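You operate a simulated robot arm through the tools that you are given. There is no shell and no other tool. Be economical: measure what you need, move in short steps, check, and stop when the job is done.

You are at the controls of a simulated robot arm. One attempt, no reset.

## Task
Take the housing on the top of the grey table and put it away on the drip grid.

It is judged by the outcome, as a careful person would: the job done as asked, and still so three seconds after it is handed in. It fails if anything else is knocked over, pushed out of place, dropped, spilled or broken.

## Robot
A 7-joint arm with a two-finger parallel gripper on a trunk, on a base that drives. Base frame: it is fixed to the floor where the robot stands at the start and does not move with it; the origin is under the middle of the robot, x ahead of it, y to its left, z up. Units: mm, rad, N and s.
With the tool pointing down near the work surface it reaches from about 480 to 920 mm from the robot's upright axis, wherever it stands. Its first joint turns from -2.007 to 2.007 rad. Places, roughly: drip grid [1200, -5400, 900]. Payload 3.91 kg.
The tool frame sits at the grasp point between the pads (the TCP): z along the fingers, y along the line on which they close. The tips reach 30 mm beyond it. The gripper opens to 110 mm. The fingers are 20 mm wide and 10 mm thick; the gripper's body (48 by 112 mm) begins 55 mm behind the TCP.
Orientation is told as [roll, pitch, yaw] about the base's x, y, z axes, in that order, counted from this pose: with the fingers straight down and closing along the base's y, the tool's x points along the base's -x, its y along +y and its z along -z.

## Interface
- The arm moves only by the tool move_arm. Its argument "series" is a list of rows, each a list of 7 numbers: the shift along the tool's x, y, z in units of 25 mm (1.0 is 25 mm), then the turn, a rotation vector about the tool's x, y, z in units of 5 degrees (1.0 is 5 degrees), then the closure in counts, from 0 (fully open) to 255 (shut). In form: [[x, y, z, wx, wy, wz, grip], ...]. A call has 1 to 12 rows; each row shifts and turns the commanded pose from where the row before left it, along the tool's axes as they then stand. A call with a number of a shift or a turn outside -1 to 1 is refused whole. Each row takes 0.2 s and may step no farther than 50 mm and 0.15 rad from the row before; otherwise, or with a gripper value out of range, the whole call is refused. Where a pose cannot be reached the arm comes as near as it can. A force on the tool above 40 N (or 10 N above the force at the start of the call, whichever is more), or a blocked arm, ends the call early, and 0.2 s more pass. The fingers move at their own pace (about 153 mm/s each) and stop on an object; they squeeze with about 20 N. The grip force told is the motor's: it shows also when the fingers shut on nothing. Time passes only in rows, and 0.2 s behind the last, so rows that do not move let the fingers close. It gives the time, the measured TCP pose, the force on the tool (base axes), the opening and the grip force at its end, in the units of the frame above (readings bear some noise), and new pictures: "show" is both (left out), scene, wrist or none.
- Cameras (640 x 400 px; columns grow to the right, rows downward): "scene" is now at [232.2, 183.2, 1329]; the picture's right is [-0.29, -0.96, 0.00], its down [-0.54, 0.17, -0.82] and it looks along [0.79, -0.24, -0.57] (base axes); focal length 273 px, centre (320, 200). "wrist" rides on the gripper at [72, 17, -103] in the tool frame; the picture's right is [-0.23, 0.97, 0.00], its down [-0.76, -0.18, -0.62] and it looks along [-0.61, -0.14, 0.78] (tool axes); focal length 222 px, centre (320, 200).
- move_column(by): slides the trunk up (or, below 0, down) by that many mm; the arm and the scene camera ride with it, the base frame stays. It gives what a move gives, with no picture.
- roll_base(legs): drives the robot by 1 to 6 legs, each [ahead, left, turn to the left] in mm, mm and rad, along the robot's own axes; the way and the turn of a leg run together, so that a leg with both is an arc; at most 1500 mm and 3.142 rad a leg. The arm and the cameras ride along, it lands a little off, and it stops where it bumps. It gives what a move gives, and a new picture of the scene camera.
- aim_head(pan, tilt): turns the head with the scene camera to pan (to the left, within 1.396 rad either way) and tilt (down, from -0.506 to 1.204), counted from straight ahead of the robot. It gives what a move gives, and a new picture of the scene camera.
- point_at(camera, pixels): for up to 12 pixels [column, row] of the newest picture of that camera ("zoom" is the newest enlarged one), the place [x, y, z] in the base frame of the surface seen there, good to about 2 mm, but the place of the scene camera against the robot may be out by one fixed shift of up to 25 mm in any direction. The clock stands still meanwhile.
- close_up(camera, box): a new picture of the part [left, top, right, bottom] of that camera's present view, enlarged. The clock stands still meanwhile.
- hand_in(): hands the job in; it is judged then, once.

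Work in short steps. Measure before you move; look again where a grasp or a placing could have gone wrong, and mend it. You have 80 turns and 260 pictures in all, those below and enlarged ones among them. Open the gripper and draw the arm clear of the work before you hand the job in, unless the task says otherwise; then end with one line.

The tools are called after "Request:" by a JSON object that holds its "op" and its "data". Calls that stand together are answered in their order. move_arm: Moves the arm, as the interface text tells. Its arguments: {"type":"object","properties":{"series":{"type":"array","items":{"type":"array","items":{"type":"number"}}},"show":{"type":"string","enum":["both","scene","wrist","none"]}},"required":["series"]} The other tools are called the same way: move_column (by) slides the trunk up or down; roll_base (legs) drives the base; aim_head (pan, tilt) turns the head that bears the scene camera; point_at (camera, pixels) gives the place of the surface under pixels of a picture; close_up (camera, box) takes an enlarged picture of a part of a camera's view; hand_in () hands the job in.

At the start:

```text
t: 0.0
position: [509.9, 147.5, 1163.9]
tool_rot: [-0.002, 0.001, -0.001]
force: [-0.2, 1.1, 0.7]
opening: 110.0
grasp_force: 0.1
trunk travel left (down, up): [-650.0, 340.0]
robot x, y, heading: [2.0, 0.4, 0.004]
head pan, tilt: [-0.295, 0.604]
```

scene: 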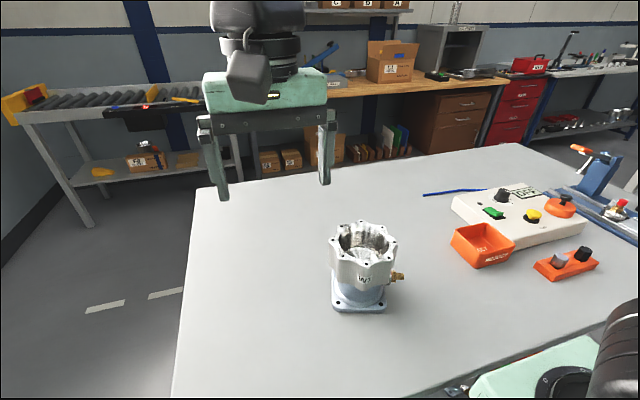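
wrist: 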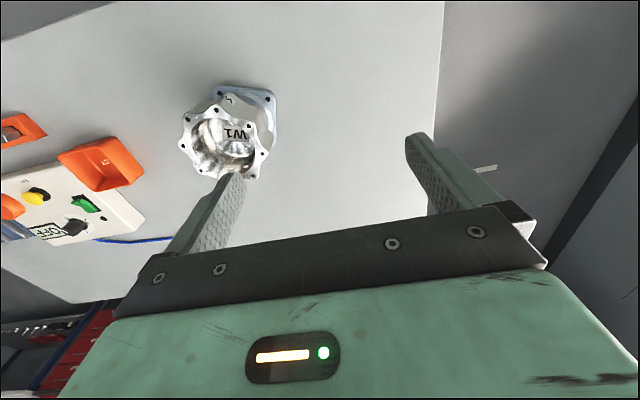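

The housing stands at about (362,268) in the scene picture. I enlarge it and measure points.

Request:
{"op": "close_up", "data": {"camera": "scene", "box": [300, 205, 428, 325]}}

Request:
{"op": "point_at", "data": {"camera": "scene", "pixels": [[332, 240], [395, 241], [362, 222], [364, 262], [334, 305], [386, 308], [399, 277], [363, 275], [300, 300], [362, 240], [360, 300]]}}

Request:
{"op": "point_at", "data": {"camera": "wrist", "pixels": [[184, 145], [262, 150], [222, 175], [225, 100], [275, 92], [218, 85], [275, 135], [220, 150], [235, 132]]}}

```text
3.33 times, centred on (364, 265) of scene
```

zoom: 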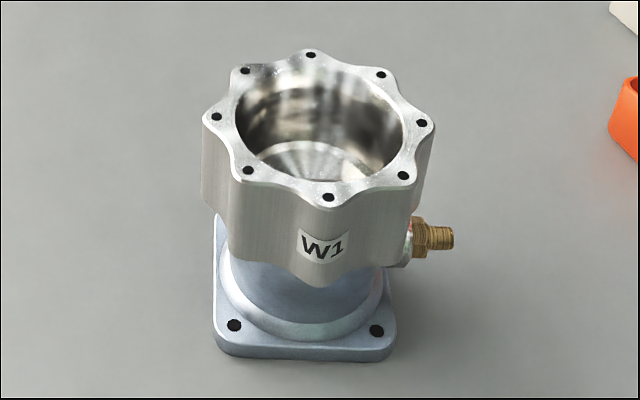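

```text
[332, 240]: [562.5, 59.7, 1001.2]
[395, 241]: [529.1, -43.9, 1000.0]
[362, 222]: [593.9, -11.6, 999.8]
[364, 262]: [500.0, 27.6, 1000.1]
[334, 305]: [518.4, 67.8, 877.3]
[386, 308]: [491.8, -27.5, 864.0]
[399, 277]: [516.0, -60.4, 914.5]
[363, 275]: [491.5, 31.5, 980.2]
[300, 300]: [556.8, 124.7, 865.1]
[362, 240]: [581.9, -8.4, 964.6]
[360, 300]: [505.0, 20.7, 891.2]
```

```text
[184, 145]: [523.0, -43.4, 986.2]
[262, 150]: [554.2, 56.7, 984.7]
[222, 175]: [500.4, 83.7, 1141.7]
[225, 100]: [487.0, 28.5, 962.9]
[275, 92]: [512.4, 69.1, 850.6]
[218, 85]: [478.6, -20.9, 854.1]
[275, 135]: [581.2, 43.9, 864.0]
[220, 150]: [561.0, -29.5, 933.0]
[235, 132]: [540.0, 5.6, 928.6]
```

Rim at about z 985 by the wrist camera, roughly 108 mm across the lobes, with a brass fitting low on the right. A grasp across two opposite valleys from above looks right, so I look closely with the wrist camera to find the lobe angles.

Request:
{"op": "close_up", "data": {"camera": "wrist", "box": [160, 70, 300, 190]}}

Request:
{"op": "point_at", "data": {"camera": "scene", "pixels": [[480, 215], [483, 240], [320, 130]]}}

```text
3.33 times, centred on (230, 130) of wrist
```

zoom: 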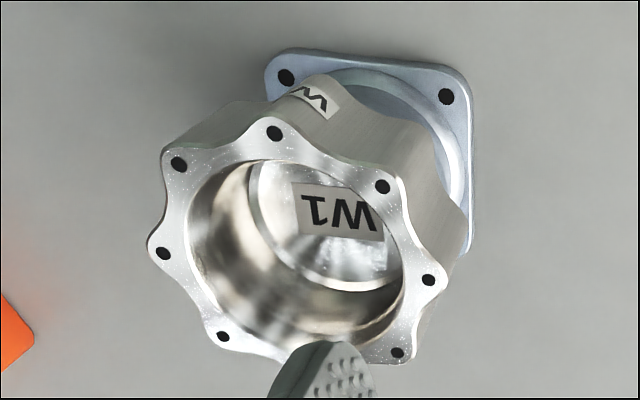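

```text
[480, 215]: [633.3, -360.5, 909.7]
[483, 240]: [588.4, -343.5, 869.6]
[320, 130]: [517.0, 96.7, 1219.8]
```

The lobe holes are visible in the zoomed picture; I measure them, and the valleys between.

Request:
{"op": "point_at", "data": {"camera": "zoom", "pixels": [[275, 123], [171, 157], [154, 256], [217, 343], [391, 180], [438, 284], [215, 150], [336, 156], [407, 233], [168, 204], [195, 305], [262, 352]]}}

```text
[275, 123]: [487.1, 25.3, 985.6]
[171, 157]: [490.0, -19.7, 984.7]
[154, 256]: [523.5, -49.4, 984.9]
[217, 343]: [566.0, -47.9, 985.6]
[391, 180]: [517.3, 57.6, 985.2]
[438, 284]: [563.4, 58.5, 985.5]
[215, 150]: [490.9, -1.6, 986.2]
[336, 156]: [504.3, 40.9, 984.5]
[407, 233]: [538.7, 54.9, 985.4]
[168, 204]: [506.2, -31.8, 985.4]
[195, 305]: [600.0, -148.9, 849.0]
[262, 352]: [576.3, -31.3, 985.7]
```

Fit: centre about (542.5, 4.7), lobes at 25° mod 45°, so opposed valleys lie at 92°/272°: closing along y with about 2.3° yaw. Valley width about 101 mm against 110 opening: I move above it and re-measure from close.

Request:
{"op": "move_arm", "data": {"series": [[-0.217, -0.952, 0, 0, 0, 0, 0], [-0.217, -0.952, 0, 0, 0, 0, 0], [-0.217, -0.952, 0, 0, 0, 0, 0], [-0.217, -0.952, 0, 0, 0, 0, 0], [-0.217, -0.952, 0, 0, 0, 0, 0], [-0.217, -0.952, 0, 0, 0, 0, 0], [0, 0, 0.85, 0, 0, 0, 0], [0, 0, 0.85, 0, 0, 0, 0], [0, 0, 0.85, 0, 0, 0, 0], [0, 0, 0.85, 0, 0, -0.45, 0], [0, 0, 0, 0, 0, 0, 0]], "show": "both"}}

```text
t: 2.4
position: [541.1, 3.7, 1079.3]
tool_rot: [0.0, -0.002, 0.039]
force: [-0.4, 0.7, 0.1]
opening: 110.1
grasp_force: 0.0
trunk travel left (down, up): [-650.0, 340.0]
robot x, y, heading: [-2.3, 1.9, -0.0]
head pan, tilt: [-0.295, 0.604]
```

scene: 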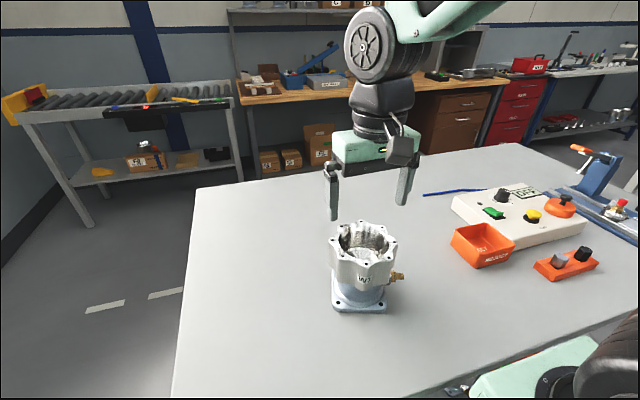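
wrist: 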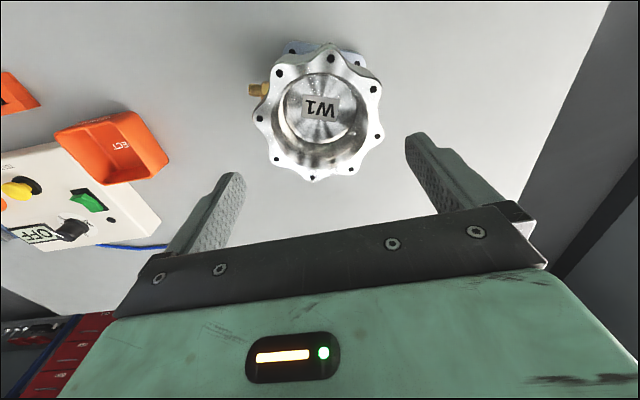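

The whole rim is clear in the wrist picture at (317,110). I enlarge it.

Request:
{"op": "close_up", "data": {"camera": "wrist", "box": [237, 35, 397, 190]}}

```text
2.58 times, centred on (317, 112) of wrist
```

zoom: 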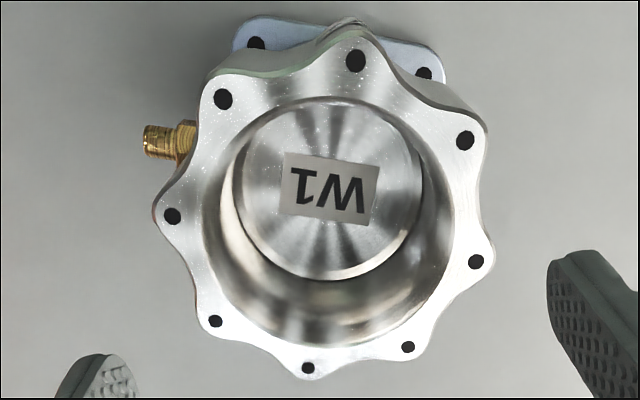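

I measure rim holes' outer sides and the two valleys: right at (470,203), left at (186,270).

Request:
{"op": "point_at", "data": {"camera": "zoom", "pixels": [[460, 203], [465, 203], [469, 203], [473, 203], [194, 268], [190, 269], [187, 270], [184, 271], [487, 264], [479, 132], [160, 215], [204, 327]]}}

Request:
{"op": "point_at", "data": {"camera": "zoom", "pixels": [[476, 262], [465, 140], [172, 215], [215, 321], [356, 60], [308, 368], [223, 98], [408, 347]]}}

```text
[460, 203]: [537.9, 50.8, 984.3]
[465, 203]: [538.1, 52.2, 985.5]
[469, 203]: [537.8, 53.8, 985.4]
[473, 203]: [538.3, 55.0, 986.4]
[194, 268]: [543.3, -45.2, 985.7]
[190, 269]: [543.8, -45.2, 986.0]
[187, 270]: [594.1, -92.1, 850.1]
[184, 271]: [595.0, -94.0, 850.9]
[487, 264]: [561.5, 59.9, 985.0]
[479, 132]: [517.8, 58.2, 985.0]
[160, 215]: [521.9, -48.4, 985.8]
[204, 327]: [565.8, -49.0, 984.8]
```

```text
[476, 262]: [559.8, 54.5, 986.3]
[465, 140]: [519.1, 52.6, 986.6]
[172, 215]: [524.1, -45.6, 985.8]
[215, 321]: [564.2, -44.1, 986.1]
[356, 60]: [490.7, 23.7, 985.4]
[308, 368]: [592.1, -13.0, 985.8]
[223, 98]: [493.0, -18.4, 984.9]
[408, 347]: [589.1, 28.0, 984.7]
```

Refined centre (541.5, 4.7), rim holes 25.3° mod 45°, so yaw should be 2.8° (0.049). Clearance is about 3 mm a side in the valleys. I correct and drop to 10 mm above the rim to check.

Request:
{"op": "move_arm", "data": {"series": [[-0.016, 0.04, 0.5, 0, 0, -0.115, 0], [0, 0, 0.8, 0, 0, 0, 0], [0, 0, 0.8, 0, 0, 0, 0], [0, 0, 0, 0, 0, 0, 0]]}}

```text
t: 3.4
position: [541.5, 6.8, 1025.6]
tool_rot: [0.0, 0.0, 0.049]
force: [0.0, 0.0, -0.2]
opening: 109.9
grasp_force: 0.0
trunk travel left (down, up): [-650.0, 340.0]
robot x, y, heading: [-1.3, 1.7, -0.002]
head pan, tilt: [-0.295, 0.604]
```

scene: 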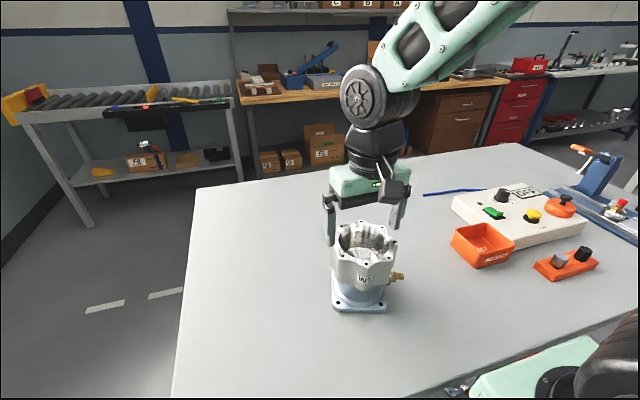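
wrist: 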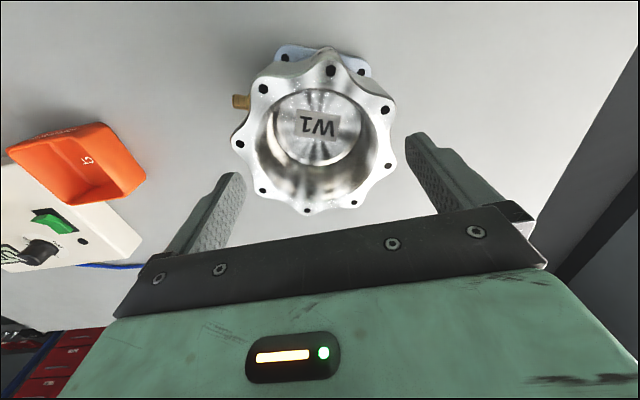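

The reading gives y 6.8, which may be noise; I re-read twice with still rows and check the gap to each finger.

Request:
{"op": "move_arm", "data": {"series": [[0, 0, 0, 0, 0, 0, 0]], "show": "none"}}

Request:
{"op": "move_arm", "data": {"series": [[0, 0, 0, 0, 0, 0, 0]], "show": "wrist"}}

Request:
{"op": "point_at", "data": {"camera": "wrist", "pixels": [[236, 176], [243, 184], [413, 135], [405, 140], [408, 152], [240, 195], [393, 166], [386, 105], [237, 144], [256, 193]]}}

Request:
{"op": "close_up", "data": {"camera": "wrist", "box": [216, 56, 456, 216]}}

```text
t: 3.8
position: [542.2, 6.7, 1025.9]
tool_rot: [0.0, -0.001, 0.05]
force: [-0.7, -0.6, 0.4]
opening: 110.1
grasp_force: 0.0
trunk travel left (down, up): [-650.0, 340.0]
robot x, y, heading: [-1.2, 2.2, 0.001]
head pan, tilt: [-0.295, 0.604]
```

```text
t: 4.2
position: [541.3, 6.9, 1025.5]
tool_rot: [0.0, 0.001, 0.049]
force: [-0.2, 0.5, 0.3]
opening: 109.9
grasp_force: 0.0
trunk travel left (down, up): [-650.0, 340.0]
robot x, y, heading: [2.3, -0.3, 0.004]
head pan, tilt: [-0.295, 0.604]
```

wrist: 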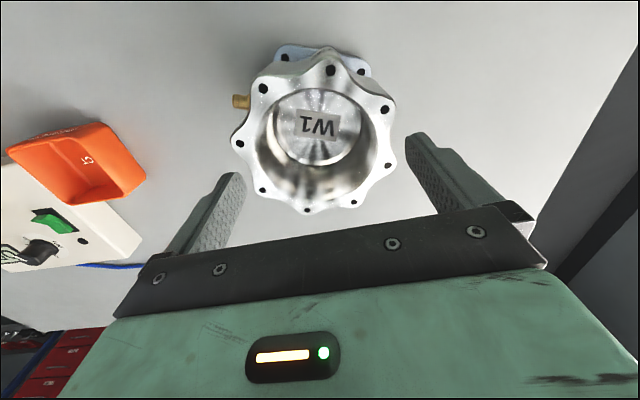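

```text
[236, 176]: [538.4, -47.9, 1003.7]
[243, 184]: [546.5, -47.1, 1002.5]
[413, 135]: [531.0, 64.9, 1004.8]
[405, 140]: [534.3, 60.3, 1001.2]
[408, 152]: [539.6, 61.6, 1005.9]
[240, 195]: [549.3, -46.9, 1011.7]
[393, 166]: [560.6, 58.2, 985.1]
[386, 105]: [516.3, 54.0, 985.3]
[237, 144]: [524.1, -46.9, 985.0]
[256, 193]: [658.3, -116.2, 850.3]
```

```text
2.50 times, centred on (336, 136) of wrist
```

zoom: 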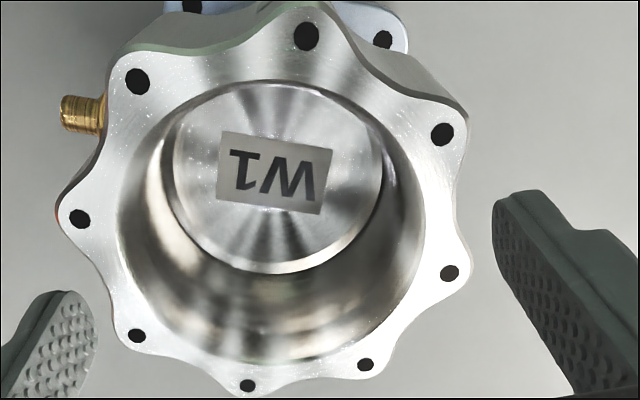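

Finger faces measured at y −47.5 and 61.6 → middle 7.0, so the 6.8 is real. I shift −2.2 mm in y and re-measure holes and fingers.

Request:
{"op": "move_arm", "data": {"series": [[0, -0.088, 0, 0, 0, 0, 0], [0, 0, 0, 0, 0, 0, 0]], "show": "wrist"}}

Request:
{"op": "close_up", "data": {"camera": "wrist", "box": [216, 56, 456, 216]}}

Request:
{"op": "point_at", "data": {"camera": "zoom", "pixels": [[450, 274], [443, 135], [80, 220], [138, 336], [306, 37], [248, 386], [138, 82], [366, 365], [510, 230], [530, 270], [75, 330], [60, 360]]}}

```text
t: 4.8
position: [542.4, 5.0, 1026.5]
tool_rot: [-0.001, 0.001, 0.048]
force: [0.6, -0.5, 0.0]
opening: 109.9
grasp_force: 0.0
trunk travel left (down, up): [-650.0, 340.0]
robot x, y, heading: [-2.7, -1.5, -0.001]
head pan, tilt: [-0.295, 0.604]
```

wrist: 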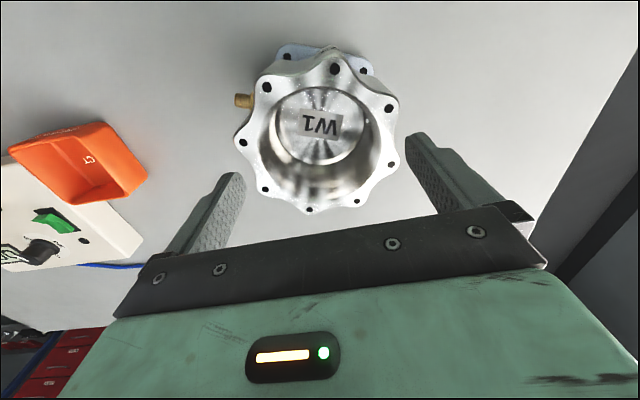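

```text
2.50 times, centred on (336, 136) of wrist
```

zoom: 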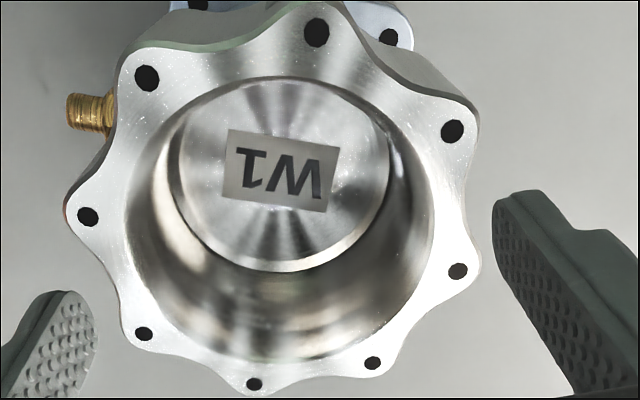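

```text
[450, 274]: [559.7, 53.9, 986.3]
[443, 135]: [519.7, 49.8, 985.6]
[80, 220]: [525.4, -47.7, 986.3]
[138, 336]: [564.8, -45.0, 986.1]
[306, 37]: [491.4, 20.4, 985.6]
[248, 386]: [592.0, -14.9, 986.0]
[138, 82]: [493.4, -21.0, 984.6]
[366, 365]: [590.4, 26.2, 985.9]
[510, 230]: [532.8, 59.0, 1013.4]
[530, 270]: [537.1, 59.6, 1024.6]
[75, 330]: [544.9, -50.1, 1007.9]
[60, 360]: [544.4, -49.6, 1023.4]
```

Finger middle ≈ 4.8, housing centre ≈ 4.8: centred. I lower the fingers into the valleys slowly, first to tips 20 mm below the rim.

Request:
{"op": "move_arm", "data": {"series": [[0, 0, 0.3, 0, 0, 0, 0], [0, 0, 0.3, 0, 0, 0, 0], [0, 0, 0.3, 0, 0, 0, 0], [0, 0, 0.3, 0, 0, 0, 0], [0, 0, 0, 0, 0, 0, 0]]}}

```text
t: 5.5
position: [541.8, 3.8, 1014.0]
tool_rot: [-0.001, -0.007, 0.048]
force: [-10.3, -2.1, 28.0]
opening: 110.0
grasp_force: 0.0
trunk travel left (down, up): [-650.0, 340.0]
robot x, y, heading: [-2.0, 1.7, -0.004]
head pan, tilt: [-0.295, 0.604]
stopped in row 3: the force on the tool passed its limit (the readings are from after the stop); the commanded pose is now the measured one
```

scene: 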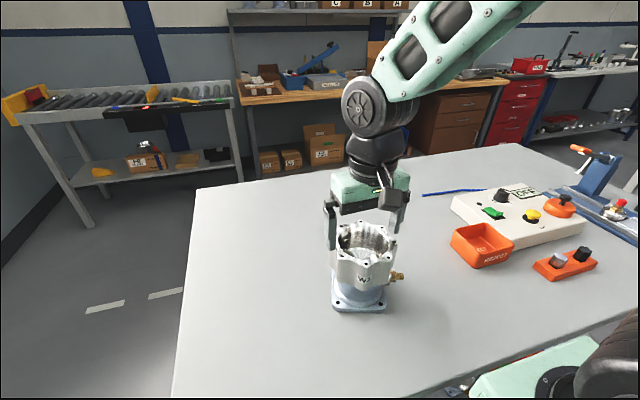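
wrist: 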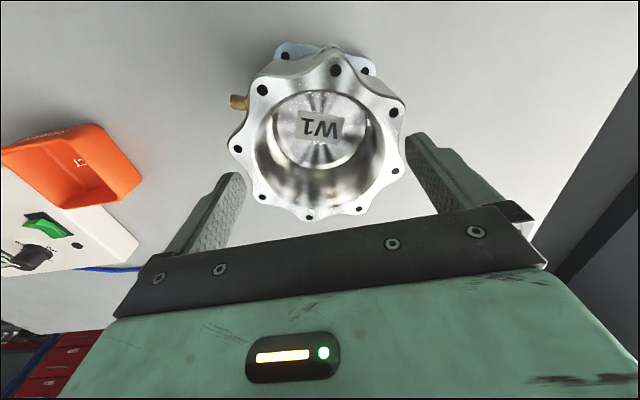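

Contact at tip height ~984: a finger touched the rim. I lift 10 mm and look closely at both sides.

Request:
{"op": "move_arm", "data": {"series": [[0, 0, -0.4, 0, 0, 0, 0], [0, 0, 0, 0, 0, 0, 0]], "show": "wrist"}}

Request:
{"op": "close_up", "data": {"camera": "wrist", "box": [216, 56, 456, 216]}}

Request:
{"op": "close_up", "data": {"camera": "scene", "box": [300, 190, 428, 270]}}

```text
t: 6.1
position: [543.6, 4.2, 1024.3]
tool_rot: [0.0, -0.004, 0.048]
force: [0.6, -0.4, 0.7]
opening: 110.2
grasp_force: 0.0
trunk travel left (down, up): [-650.0, 340.0]
robot x, y, heading: [-0.7, -3.3, -0.001]
head pan, tilt: [-0.295, 0.604]
```

wrist: 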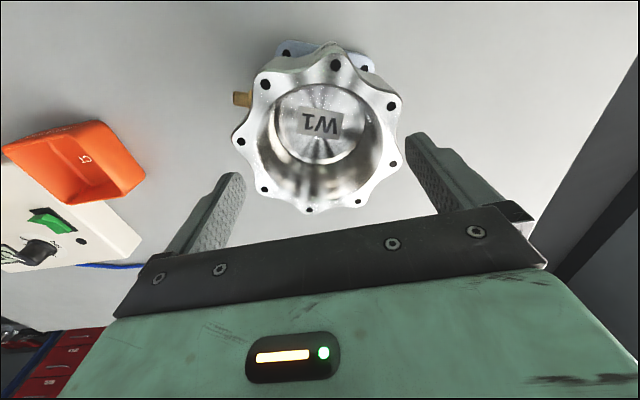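

```text
2.50 times, centred on (336, 136) of wrist
```

zoom: 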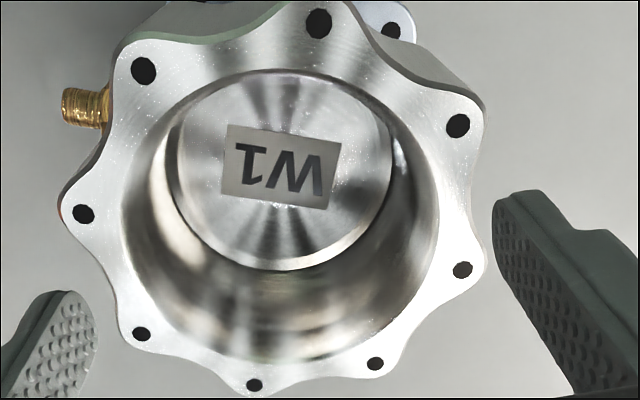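

```text
5.00 times, centred on (364, 230) of scene
```

zoom: 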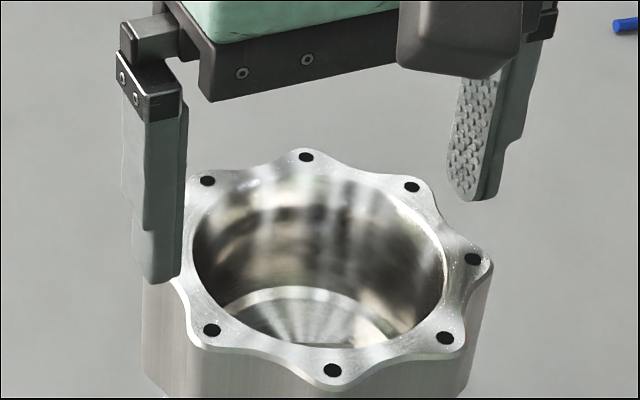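

I re-measure holes and fingertips in this exact view.

Request:
{"op": "close_up", "data": {"camera": "wrist", "box": [216, 56, 456, 216]}}

Request:
{"op": "point_at", "data": {"camera": "zoom", "pixels": [[463, 270], [458, 126], [84, 214], [141, 334], [318, 23], [254, 385], [144, 71], [375, 363], [498, 212], [506, 260], [90, 312], [88, 350]]}}

Request:
{"op": "point_at", "data": {"camera": "zoom", "pixels": [[477, 268], [483, 268], [479, 120], [482, 113], [70, 216], [66, 216], [130, 340], [126, 342], [466, 195], [470, 198], [106, 272], [110, 272]]}}

```text
2.50 times, centred on (336, 136) of wrist
```

zoom: 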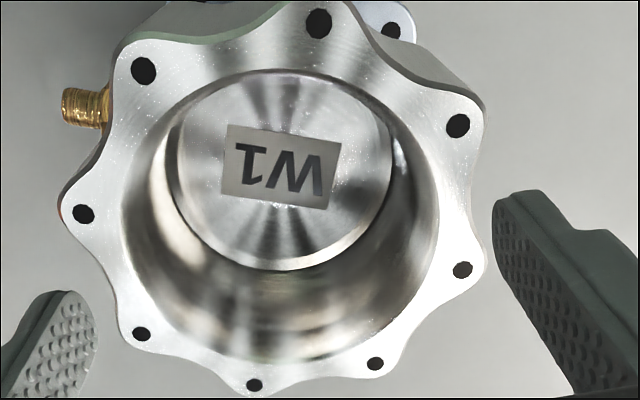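

```text
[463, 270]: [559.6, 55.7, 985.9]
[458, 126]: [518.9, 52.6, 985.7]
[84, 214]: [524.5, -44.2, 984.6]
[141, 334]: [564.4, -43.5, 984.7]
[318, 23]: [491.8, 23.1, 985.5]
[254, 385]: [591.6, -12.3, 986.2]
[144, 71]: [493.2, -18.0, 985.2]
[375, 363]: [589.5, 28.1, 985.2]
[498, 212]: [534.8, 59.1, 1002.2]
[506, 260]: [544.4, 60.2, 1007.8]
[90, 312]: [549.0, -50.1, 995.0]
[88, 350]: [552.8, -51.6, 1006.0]
```

```text
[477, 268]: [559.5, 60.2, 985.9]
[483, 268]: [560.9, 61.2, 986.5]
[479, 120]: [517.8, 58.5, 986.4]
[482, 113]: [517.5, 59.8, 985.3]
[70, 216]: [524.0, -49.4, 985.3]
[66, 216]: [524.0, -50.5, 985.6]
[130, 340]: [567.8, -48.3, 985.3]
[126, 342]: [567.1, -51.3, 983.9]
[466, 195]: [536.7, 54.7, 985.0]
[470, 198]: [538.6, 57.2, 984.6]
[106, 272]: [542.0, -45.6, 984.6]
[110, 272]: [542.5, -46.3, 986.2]
```

Housing centre (541.7, 5.2), gripper now about (543.4, 4.4): I correct by −1.7/+0.8 mm and slight yaw, then check the reading before trying again.

Request:
{"op": "move_arm", "data": {"series": [[0.068, 0.032, 0, 0, 0.035, -0.04, 0], [0, 0, 0, 0, 0, 0, 0]], "show": "none"}}

Request:
{"op": "move_arm", "data": {"series": [[0, 0, 0, 0, 0, 0, 0]], "show": "none"}}

Request:
{"op": "move_arm", "data": {"series": [[0, 0, 0, 0, 0, 0, 0]], "show": "wrist"}}

Request:
{"op": "close_up", "data": {"camera": "wrist", "box": [216, 56, 456, 216]}}

```text
t: 6.7
position: [542.4, 4.0, 1022.6]
tool_rot: [0.001, -0.002, 0.05]
force: [-0.7, -0.2, 0.4]
opening: 110.1
grasp_force: 0.1
trunk travel left (down, up): [-650.0, 340.0]
robot x, y, heading: [-1.1, 0.3, -0.002]
head pan, tilt: [-0.295, 0.604]
```

```text
t: 7.1
position: [542.1, 4.2, 1023.3]
tool_rot: [-0.001, -0.002, 0.052]
force: [0.0, 0.2, 0.2]
opening: 110.0
grasp_force: 0.1
trunk travel left (down, up): [-650.0, 340.0]
robot x, y, heading: [-4.9, 0.3, -0.004]
head pan, tilt: [-0.295, 0.604]
```

```text
t: 7.5
position: [542.4, 3.7, 1023.5]
tool_rot: [0.0, 0.0, 0.053]
force: [0.1, -0.5, 0.5]
opening: 110.1
grasp_force: 0.1
trunk travel left (down, up): [-650.0, 340.0]
robot x, y, heading: [2.9, 3.3, 0.001]
head pan, tilt: [-0.295, 0.604]
```

wrist: 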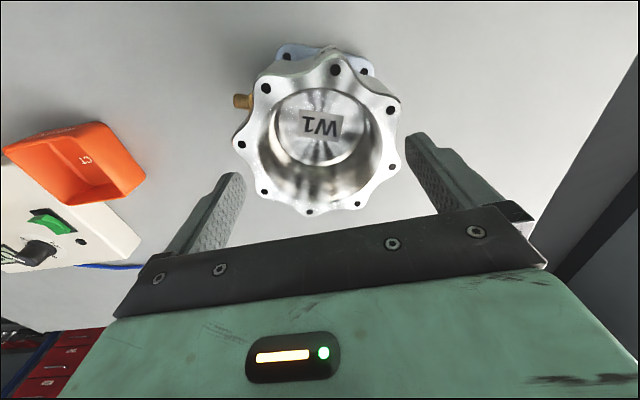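

```text
2.50 times, centred on (336, 136) of wrist
```

zoom: 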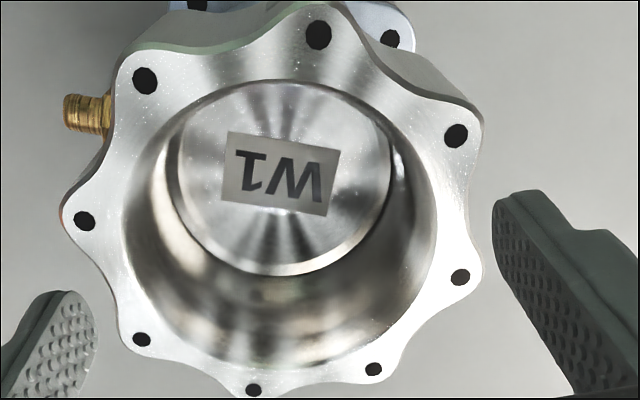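

Projecting the holes in the tool frame puts the housing centre at (+0.3, +0.5) mm from the TCP, yaw aligned. I trim by that and try down in finer steps.

Request:
{"op": "move_arm", "data": {"series": [[0.014, 0.03, 0.2, 0, 0, 0, 0], [0, 0, 0.15, 0, 0, 0, 0], [0, 0, 0.15, 0, 0, 0, 0], [0, 0, 0.15, 0, 0, 0, 0], [0, 0, 0.15, 0, 0, 0, 0], [0, 0, 0.15, 0, 0, 0, 0], [0, 0, 0, 0, 0, 0, 0]]}}

```text
t: 8.3
position: [540.5, 5.5, 1015.0]
tool_rot: [0.0, -0.008, 0.054]
force: [-9.6, -2.4, 25.7]
opening: 109.8
grasp_force: 0.0
trunk travel left (down, up): [-650.0, 340.0]
robot x, y, heading: [-3.3, 3.1, -0.003]
head pan, tilt: [-0.295, 0.604]
stopped in row 4: the force on the tool passed its limit (the readings are from after the stop); the commanded pose is now the measured one
```

scene: 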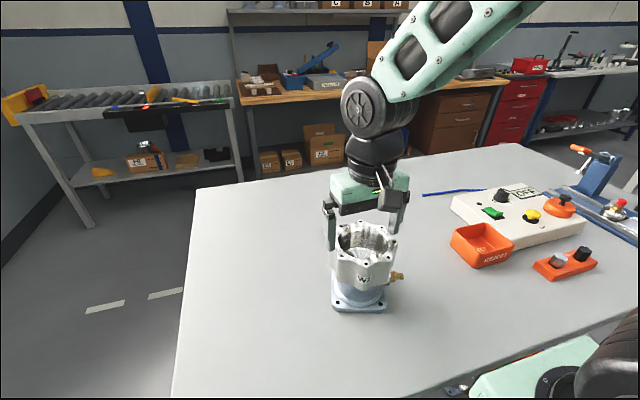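
wrist: 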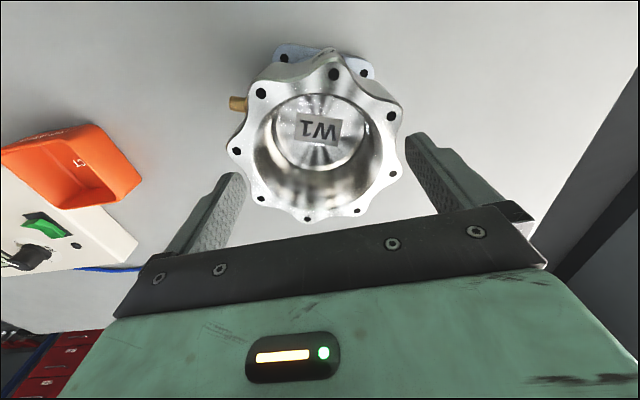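

Same contact again, so the lobes block the outside grasp (effectively ≥110 mm wide). The bore is about 88 mm wide and ~55 mm deep, so I'll grip it from inside by spreading the fingers. I lift, half-close the fingers, and measure the bore.

Request:
{"op": "move_arm", "data": {"series": [[0, 0, -0.5, 0, 0.07, 0, 139], [0, 0, -0.5, 0, 0, 0, 139], [0, 0, 0, 0, 0, 0, 139]], "show": "wrist"}}

Request:
{"op": "close_up", "data": {"camera": "wrist", "box": [216, 40, 440, 216]}}

```text
t: 9.1
position: [542.7, 5.7, 1037.5]
tool_rot: [0.0, 0.0, 0.052]
force: [0.2, 0.5, 0.7]
opening: 50.0
grasp_force: 0.0
trunk travel left (down, up): [-650.0, 340.0]
robot x, y, heading: [-0.2, 0.9, -0.004]
head pan, tilt: [-0.295, 0.604]
```

wrist: 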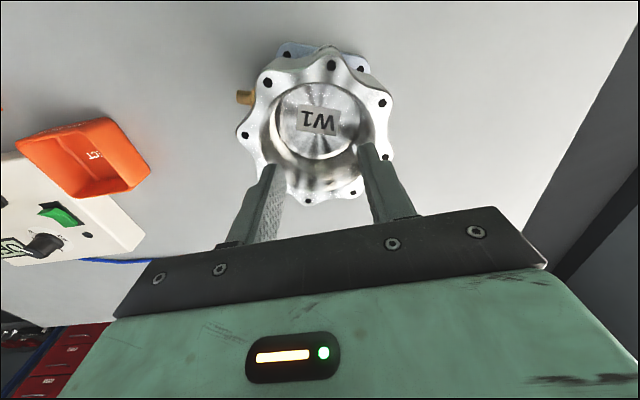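

```text
2.27 times, centred on (328, 128) of wrist
```

zoom: 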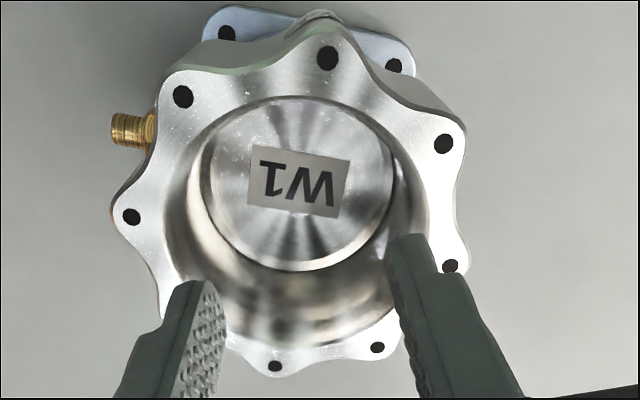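

I measure floor, bore edge and wall points.

Request:
{"op": "point_at", "data": {"camera": "zoom", "pixels": [[300, 235], [230, 230], [370, 225], [300, 120], [215, 245], [195, 240], [180, 225], [170, 220], [163, 215], [410, 190], [424, 190], [432, 190]]}}

Request:
{"op": "point_at", "data": {"camera": "zoom", "pixels": [[245, 255], [260, 300], [320, 335], [330, 346], [310, 98], [310, 92], [188, 290], [210, 300], [405, 245], [300, 280], [350, 275], [330, 310]]}}

```text
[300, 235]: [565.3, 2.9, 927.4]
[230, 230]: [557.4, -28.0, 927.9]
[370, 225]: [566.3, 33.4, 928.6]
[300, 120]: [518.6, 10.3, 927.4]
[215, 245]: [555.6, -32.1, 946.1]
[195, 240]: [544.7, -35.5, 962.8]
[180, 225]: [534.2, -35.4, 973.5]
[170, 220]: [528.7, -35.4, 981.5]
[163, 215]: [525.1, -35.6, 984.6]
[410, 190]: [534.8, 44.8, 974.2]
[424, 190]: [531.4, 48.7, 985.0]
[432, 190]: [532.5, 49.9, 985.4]
```

```text
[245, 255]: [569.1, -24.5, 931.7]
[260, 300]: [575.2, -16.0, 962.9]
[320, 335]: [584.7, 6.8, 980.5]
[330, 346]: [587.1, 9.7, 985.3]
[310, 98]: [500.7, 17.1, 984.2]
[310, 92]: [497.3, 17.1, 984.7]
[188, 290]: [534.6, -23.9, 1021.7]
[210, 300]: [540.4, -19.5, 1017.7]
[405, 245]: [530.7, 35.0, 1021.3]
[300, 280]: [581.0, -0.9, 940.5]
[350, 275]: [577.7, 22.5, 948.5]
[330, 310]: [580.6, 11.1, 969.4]
```

Bore radius ≈41 mm, floor z 927.5. I narrow the fingers to 40 mm, trim to centre (541.7, 5.2) and go down in stages to TCP ≈ 966.

Request:
{"op": "move_arm", "data": {"series": [[0.035, -0.02, 0.3, 0, 0, 0, 162], [0, 0, 0.4, 0, 0, 0, 162], [0, 0, 0.4, 0, 0, 0, 162], [0, 0, 0.4, 0, 0, 0, 162], [0, 0, 0, 0, 0, 0, 162]]}}

```text
t: 10.3
position: [540.8, 4.7, 999.7]
tool_rot: [-0.001, 0.001, 0.052]
force: [0.4, 0.0, -0.1]
opening: 40.0
grasp_force: 0.0
trunk travel left (down, up): [-650.0, 340.0]
robot x, y, heading: [-1.0, -3.6, 0.003]
head pan, tilt: [-0.295, 0.604]
```

scene: 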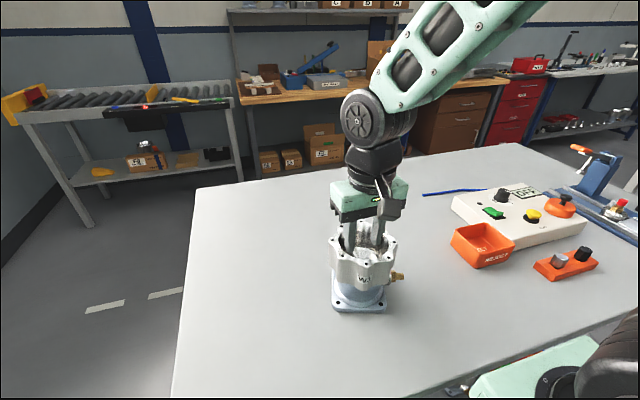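
wrist: 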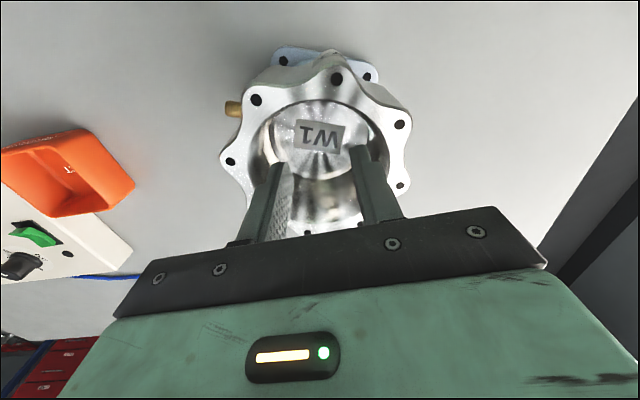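

The fingers are 15 mm inside the bore with no force. I go on down about 34 mm.

Request:
{"op": "move_arm", "data": {"series": [[-0.02, 0.02, 0.4, 0, 0, 0, 162], [0, 0, 0.4, 0, 0, 0, 162], [0, 0, 0.3, 0, 0, 0, 162], [0, 0, 0.22, 0, 0, 0, 162], [0, 0, 0, 0, 0, 0, 162]], "show": "wrist"}}

```text
t: 11.5
position: [542.0, 5.0, 967.2]
tool_rot: [-0.002, -0.001, 0.053]
force: [0.7, -0.2, 0.2]
opening: 40.0
grasp_force: 0.0
trunk travel left (down, up): [-650.0, 340.0]
robot x, y, heading: [-1.0, 1.2, -0.001]
head pan, tilt: [-0.295, 0.604]
```

wrist: 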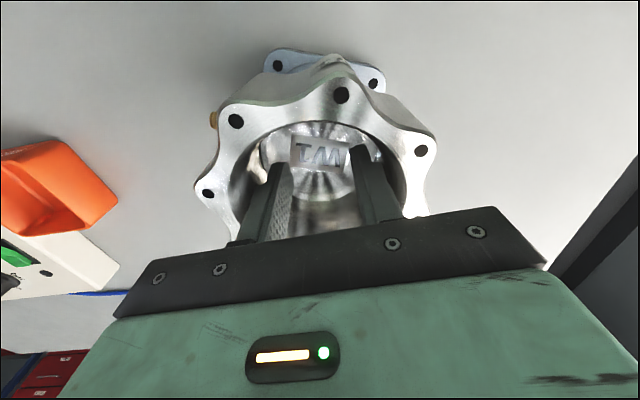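

Fingers are at the bore's depth (tips ≈ 937). Now I spread them gently in steps, then command fully open to press outward.

Request:
{"op": "move_arm", "data": {"series": [[0, 0, 0, 0, 0, 0, 130], [0, 0, 0, 0, 0, 0, 110], [0, 0, 0, 0, 0, 0, 90], [0, 0, 0, 0, 0, 0, 60], [0, 0, 0, 0, 0, 0, 0], [0, 0, 0, 0, 0, 0, 0]]}}

```text
t: 12.9
position: [542.2, 4.7, 966.7]
tool_rot: [-0.001, -0.001, 0.051]
force: [-0.8, -0.9, -3.5]
opening: 45.4
grasp_force: 0.1
trunk travel left (down, up): [-650.0, 340.0]
robot x, y, heading: [2.0, 1.9, -0.0]
head pan, tilt: [-0.295, 0.604]
```

scene: 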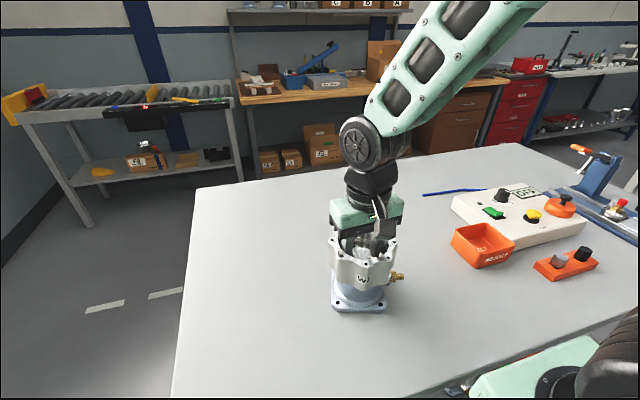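
wrist: 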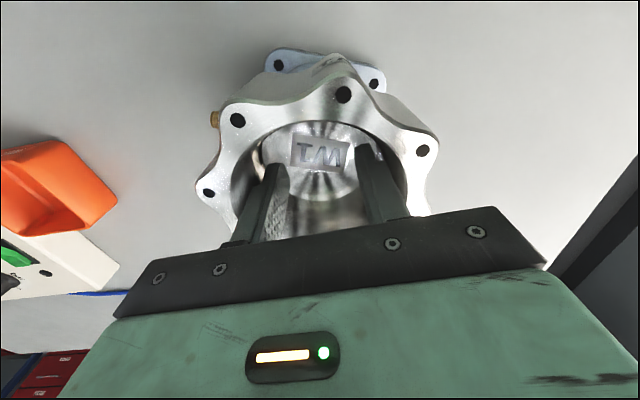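

The fingers stopped at 45.4 mm against the bore. I try a small lift of ~12 mm and watch the force.

Request:
{"op": "move_arm", "data": {"series": [[0, 0, -0.15, 0, 0, 0, 0], [0, 0, -0.15, 0, 0, 0, 0], [0, 0, -0.2, 0, 0, 0, 0], [0, 0, 0, 0, 0, 0, 0]]}}

```text
t: 13.9
position: [540.8, 4.5, 979.9]
tool_rot: [0.0, 0.0, 0.053]
force: [0.1, 0.5, -9.3]
opening: 45.4
grasp_force: 0.0
trunk travel left (down, up): [-650.0, 340.0]
robot x, y, heading: [-5.1, -0.9, -0.0]
head pan, tilt: [-0.295, 0.604]
```

scene: 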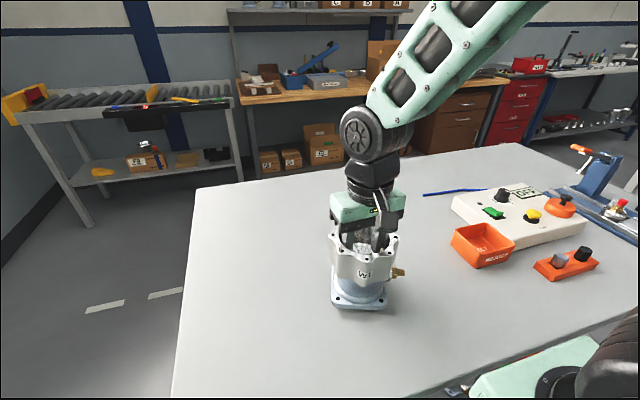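
wrist: 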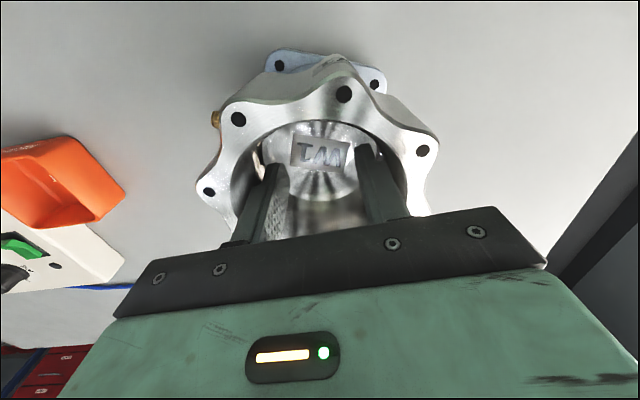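

The housing came up with the gripper (9.3 N, rim unmoved in the wrist view). I lift further and check for slip.

Request:
{"op": "move_arm", "data": {"series": [[0, 0, -0.5, 0, 0, 0, 0], [0, 0, -0.6, 0, 0, 0, 0], [0, 0, -0.6, 0, 0, 0, 0], [0, 0, -0.6, 0, 0, 0, 0], [0, 0, -0.6, 0, 0, 0, 0], [0, 0, -0.6, 0, 0, 0, 0], [0, 0, -0.6, 0, 0, 0, 0], [0, 0, -0.4, 0, 0, 0, 0], [0, 0, 0, 0, 0, 0, 0]]}}

Request:
{"op": "aim_head", "data": {"pan": -1.39, "tilt": 0.25}}

```text
t: 15.9
position: [543.2, 4.3, 1093.0]
tool_rot: [0.001, 0.0, 0.053]
force: [0.2, 0.4, -7.7]
opening: 45.4
grasp_force: 0.1
trunk travel left (down, up): [-650.0, 340.0]
robot x, y, heading: [-3.5, -0.7, 0.006]
head pan, tilt: [-0.295, 0.604]
```

scene: 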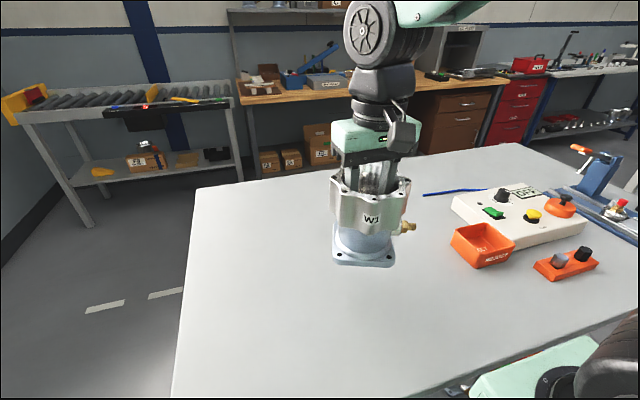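
wrist: 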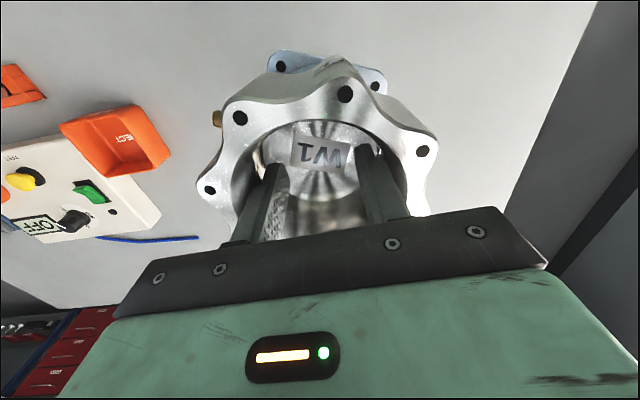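

```text
t: 17.2
position: [542.9, 4.3, 1092.7]
tool_rot: [0.0, 0.001, 0.051]
force: [0.4, 0.4, -8.9]
opening: 45.6
grasp_force: 0.0
trunk travel left (down, up): [-650.0, 340.0]
robot x, y, heading: [0.6, -0.3, 0.001]
head pan, tilt: [-1.389, 0.25]
```

scene: 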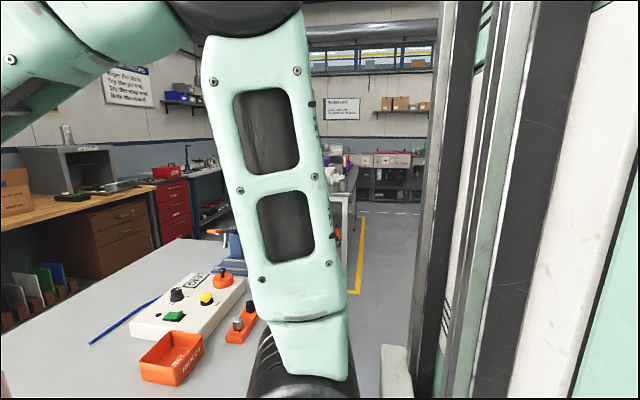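

Held firm (7.7–8.9 N, same rim pixels). Looking right I see an aisle with a yellow line; I measure points along it.

Request:
{"op": "point_at", "data": {"camera": "scene", "pixels": [[355, 285], [360, 225], [400, 250], [400, 213], [390, 330], [340, 200], [375, 172], [330, 185], [230, 245], [385, 160], [412, 175], [418, 200]]}}

Request:
{"op": "close_up", "data": {"camera": "scene", "box": [310, 90, 450, 300]}}

```text
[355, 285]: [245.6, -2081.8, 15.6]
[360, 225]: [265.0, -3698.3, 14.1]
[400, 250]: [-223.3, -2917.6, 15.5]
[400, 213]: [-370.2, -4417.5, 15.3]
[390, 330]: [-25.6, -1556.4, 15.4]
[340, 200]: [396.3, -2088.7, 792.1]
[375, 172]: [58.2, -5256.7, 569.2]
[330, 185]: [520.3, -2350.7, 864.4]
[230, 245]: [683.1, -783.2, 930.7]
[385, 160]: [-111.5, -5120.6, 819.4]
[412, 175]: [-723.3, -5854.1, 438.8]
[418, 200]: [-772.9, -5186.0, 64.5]
```

```text
1.90 times, centred on (380, 195) of scene
```

zoom: 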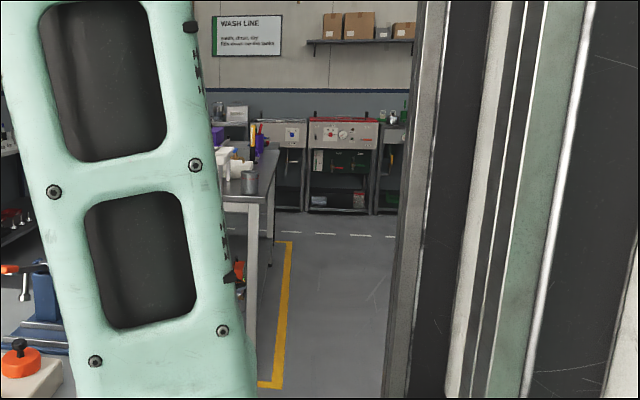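

The wash line is on the far wall at y ≈ −5200…−5900, so I must face −y there. I back off 250 mm and then turn right in place, watching the picture (tilt a bit more down).

Request:
{"op": "roll_base", "data": {"legs": [[-250, 0, 0]]}}

Request:
{"op": "aim_head", "data": {"pan": -1.0, "tilt": 0.45}}

Request:
{"op": "aim_head", "data": {"pan": 1.0, "tilt": 0.45}}

```text
t: 19.1
position: [294.3, 5.1, 1092.8]
tool_rot: [-0.002, -0.001, 0.051]
force: [-0.4, -0.1, -8.8]
opening: 45.7
grasp_force: 0.1
trunk travel left (down, up): [-650.0, 340.0]
robot x, y, heading: [-247.6, -1.7, 0.006]
head pan, tilt: [-1.389, 0.25]
```

scene: 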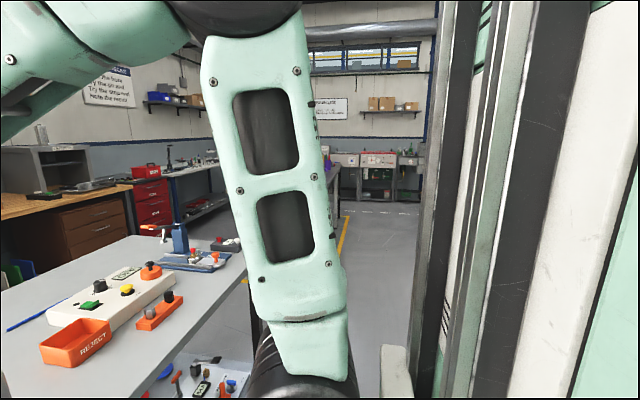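

```text
t: 19.9
position: [295.8, 4.1, 1093.1]
tool_rot: [-0.002, 0.001, 0.053]
force: [0.3, 0.4, -9.4]
opening: 45.9
grasp_force: 0.0
trunk travel left (down, up): [-650.0, 340.0]
robot x, y, heading: [-247.7, 1.0, -0.0]
head pan, tilt: [-1.0, 0.45]
```

scene: 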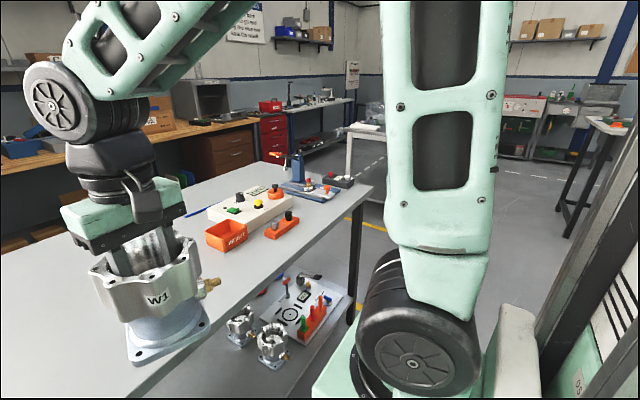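

```text
t: 21.8
position: [295.2, 4.4, 1094.0]
tool_rot: [0.0, 0.0, 0.053]
force: [-0.3, -0.7, -8.6]
opening: 46.1
grasp_force: 0.0
trunk travel left (down, up): [-650.0, 340.0]
robot x, y, heading: [-246.8, 0.0, 0.004]
head pan, tilt: [1.0, 0.45]
```

scene: 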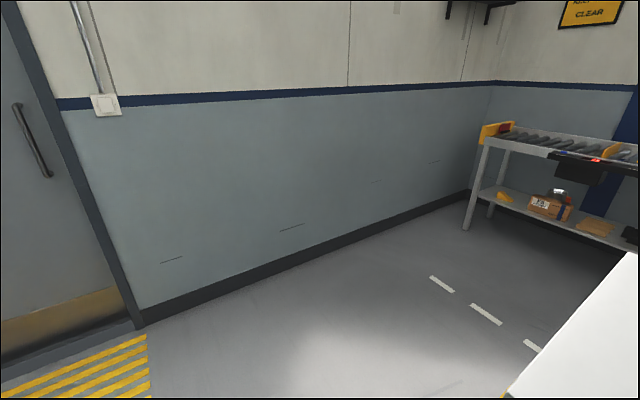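

The opening crept from 45.4 to 46.1, so I check the grip with the wrist camera.

Request:
{"op": "close_up", "data": {"camera": "wrist", "box": [160, 30, 480, 230]}}

Request:
{"op": "move_arm", "data": {"series": [[0, 0, 0, 0, 0, 0, 0], [0, 0, 0, 0, 0, 0, 0], [0, 0, 0, 0, 0, 0, 0], [0, 0, 0, 0, 0, 0, 0], [0, 0, 0, 0, 0, 0, 0], [0, 0, 0, 0, 0, 0, 0], [0, 0, 0, 0, 0, 0, 0], [0, 0, 0, 0, 0, 0, 0], [0, 0, 0, 0, 0, 0, 0], [0, 0, 0, 0, 0, 0, 0], [0, 0, 0, 0, 0, 0, 0], [0, 0, 0, 0, 0, 0, 0]], "show": "wrist"}}

Request:
{"op": "close_up", "data": {"camera": "wrist", "box": [160, 30, 480, 230]}}

```text
2.00 times, centred on (320, 130) of wrist
```

zoom: 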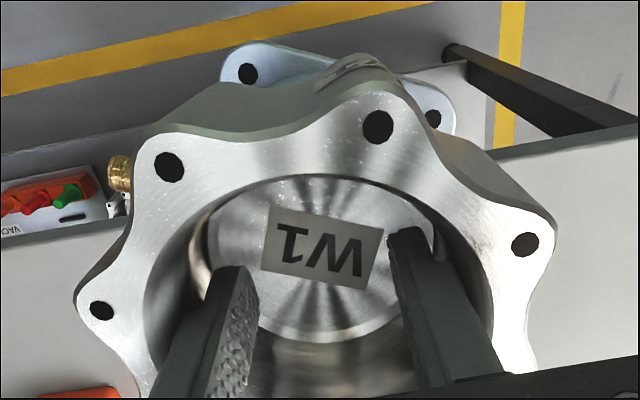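

```text
t: 24.4
position: [294.1, 4.1, 1093.0]
tool_rot: [0.001, -0.001, 0.054]
force: [-0.1, -0.4, -9.7]
opening: 46.1
grasp_force: 0.2
trunk travel left (down, up): [-650.0, 340.0]
robot x, y, heading: [-247.0, 1.3, 0.0]
head pan, tilt: [1.0, 0.45]
```

wrist: 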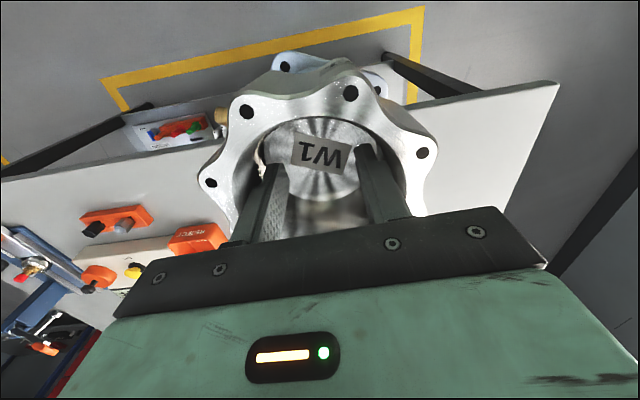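

```text
2.00 times, centred on (320, 130) of wrist
```

zoom: 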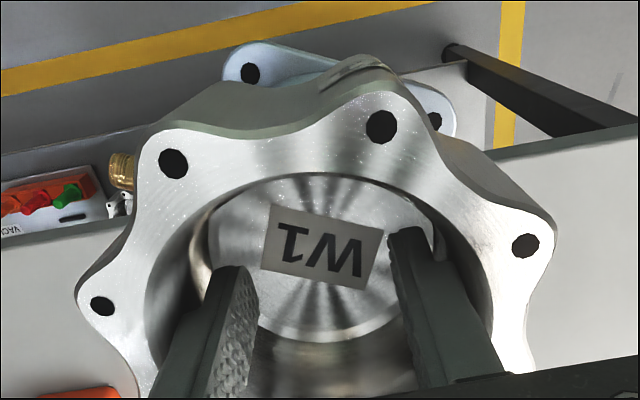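

Only a slow, small rotation about the bore axis (~2°), height unchanged. I go on: turn right 90° in place, then look ahead.

Request:
{"op": "roll_base", "data": {"legs": [[0, 0, -1.571]]}}

Request:
{"op": "aim_head", "data": {"pan": -0.1, "tilt": 0.3}}

```text
t: 28.7
position: [-244.1, -542.9, 1093.2]
tool_rot: [-0.001, 0.0, -1.522]
force: [-0.9, -0.1, -8.9]
opening: 46.9
grasp_force: 0.1
trunk travel left (down, up): [-650.0, 340.0]
robot x, y, heading: [-248.6, -0.3, -1.574]
head pan, tilt: [1.0, 0.45]
```

scene: 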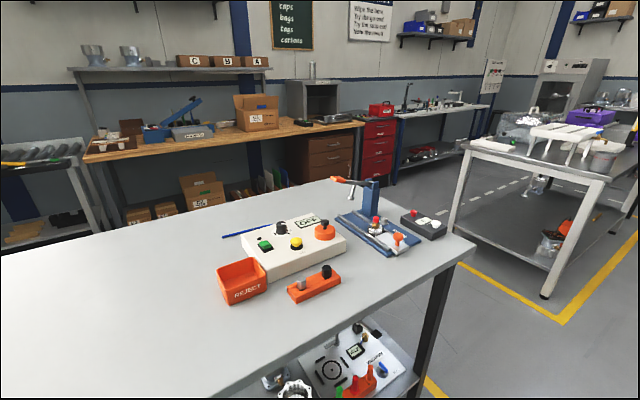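

```text
t: 30.0
position: [-244.3, -543.3, 1092.5]
tool_rot: [0.001, 0.0, -1.52]
force: [-0.3, 0.7, -9.3]
opening: 46.8
grasp_force: 0.0
trunk travel left (down, up): [-650.0, 340.0]
robot x, y, heading: [-248.6, -3.8, -1.577]
head pan, tilt: [-0.099, 0.3]
```

scene: 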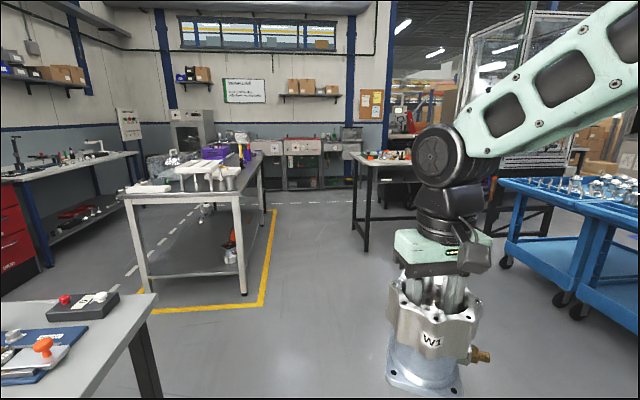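

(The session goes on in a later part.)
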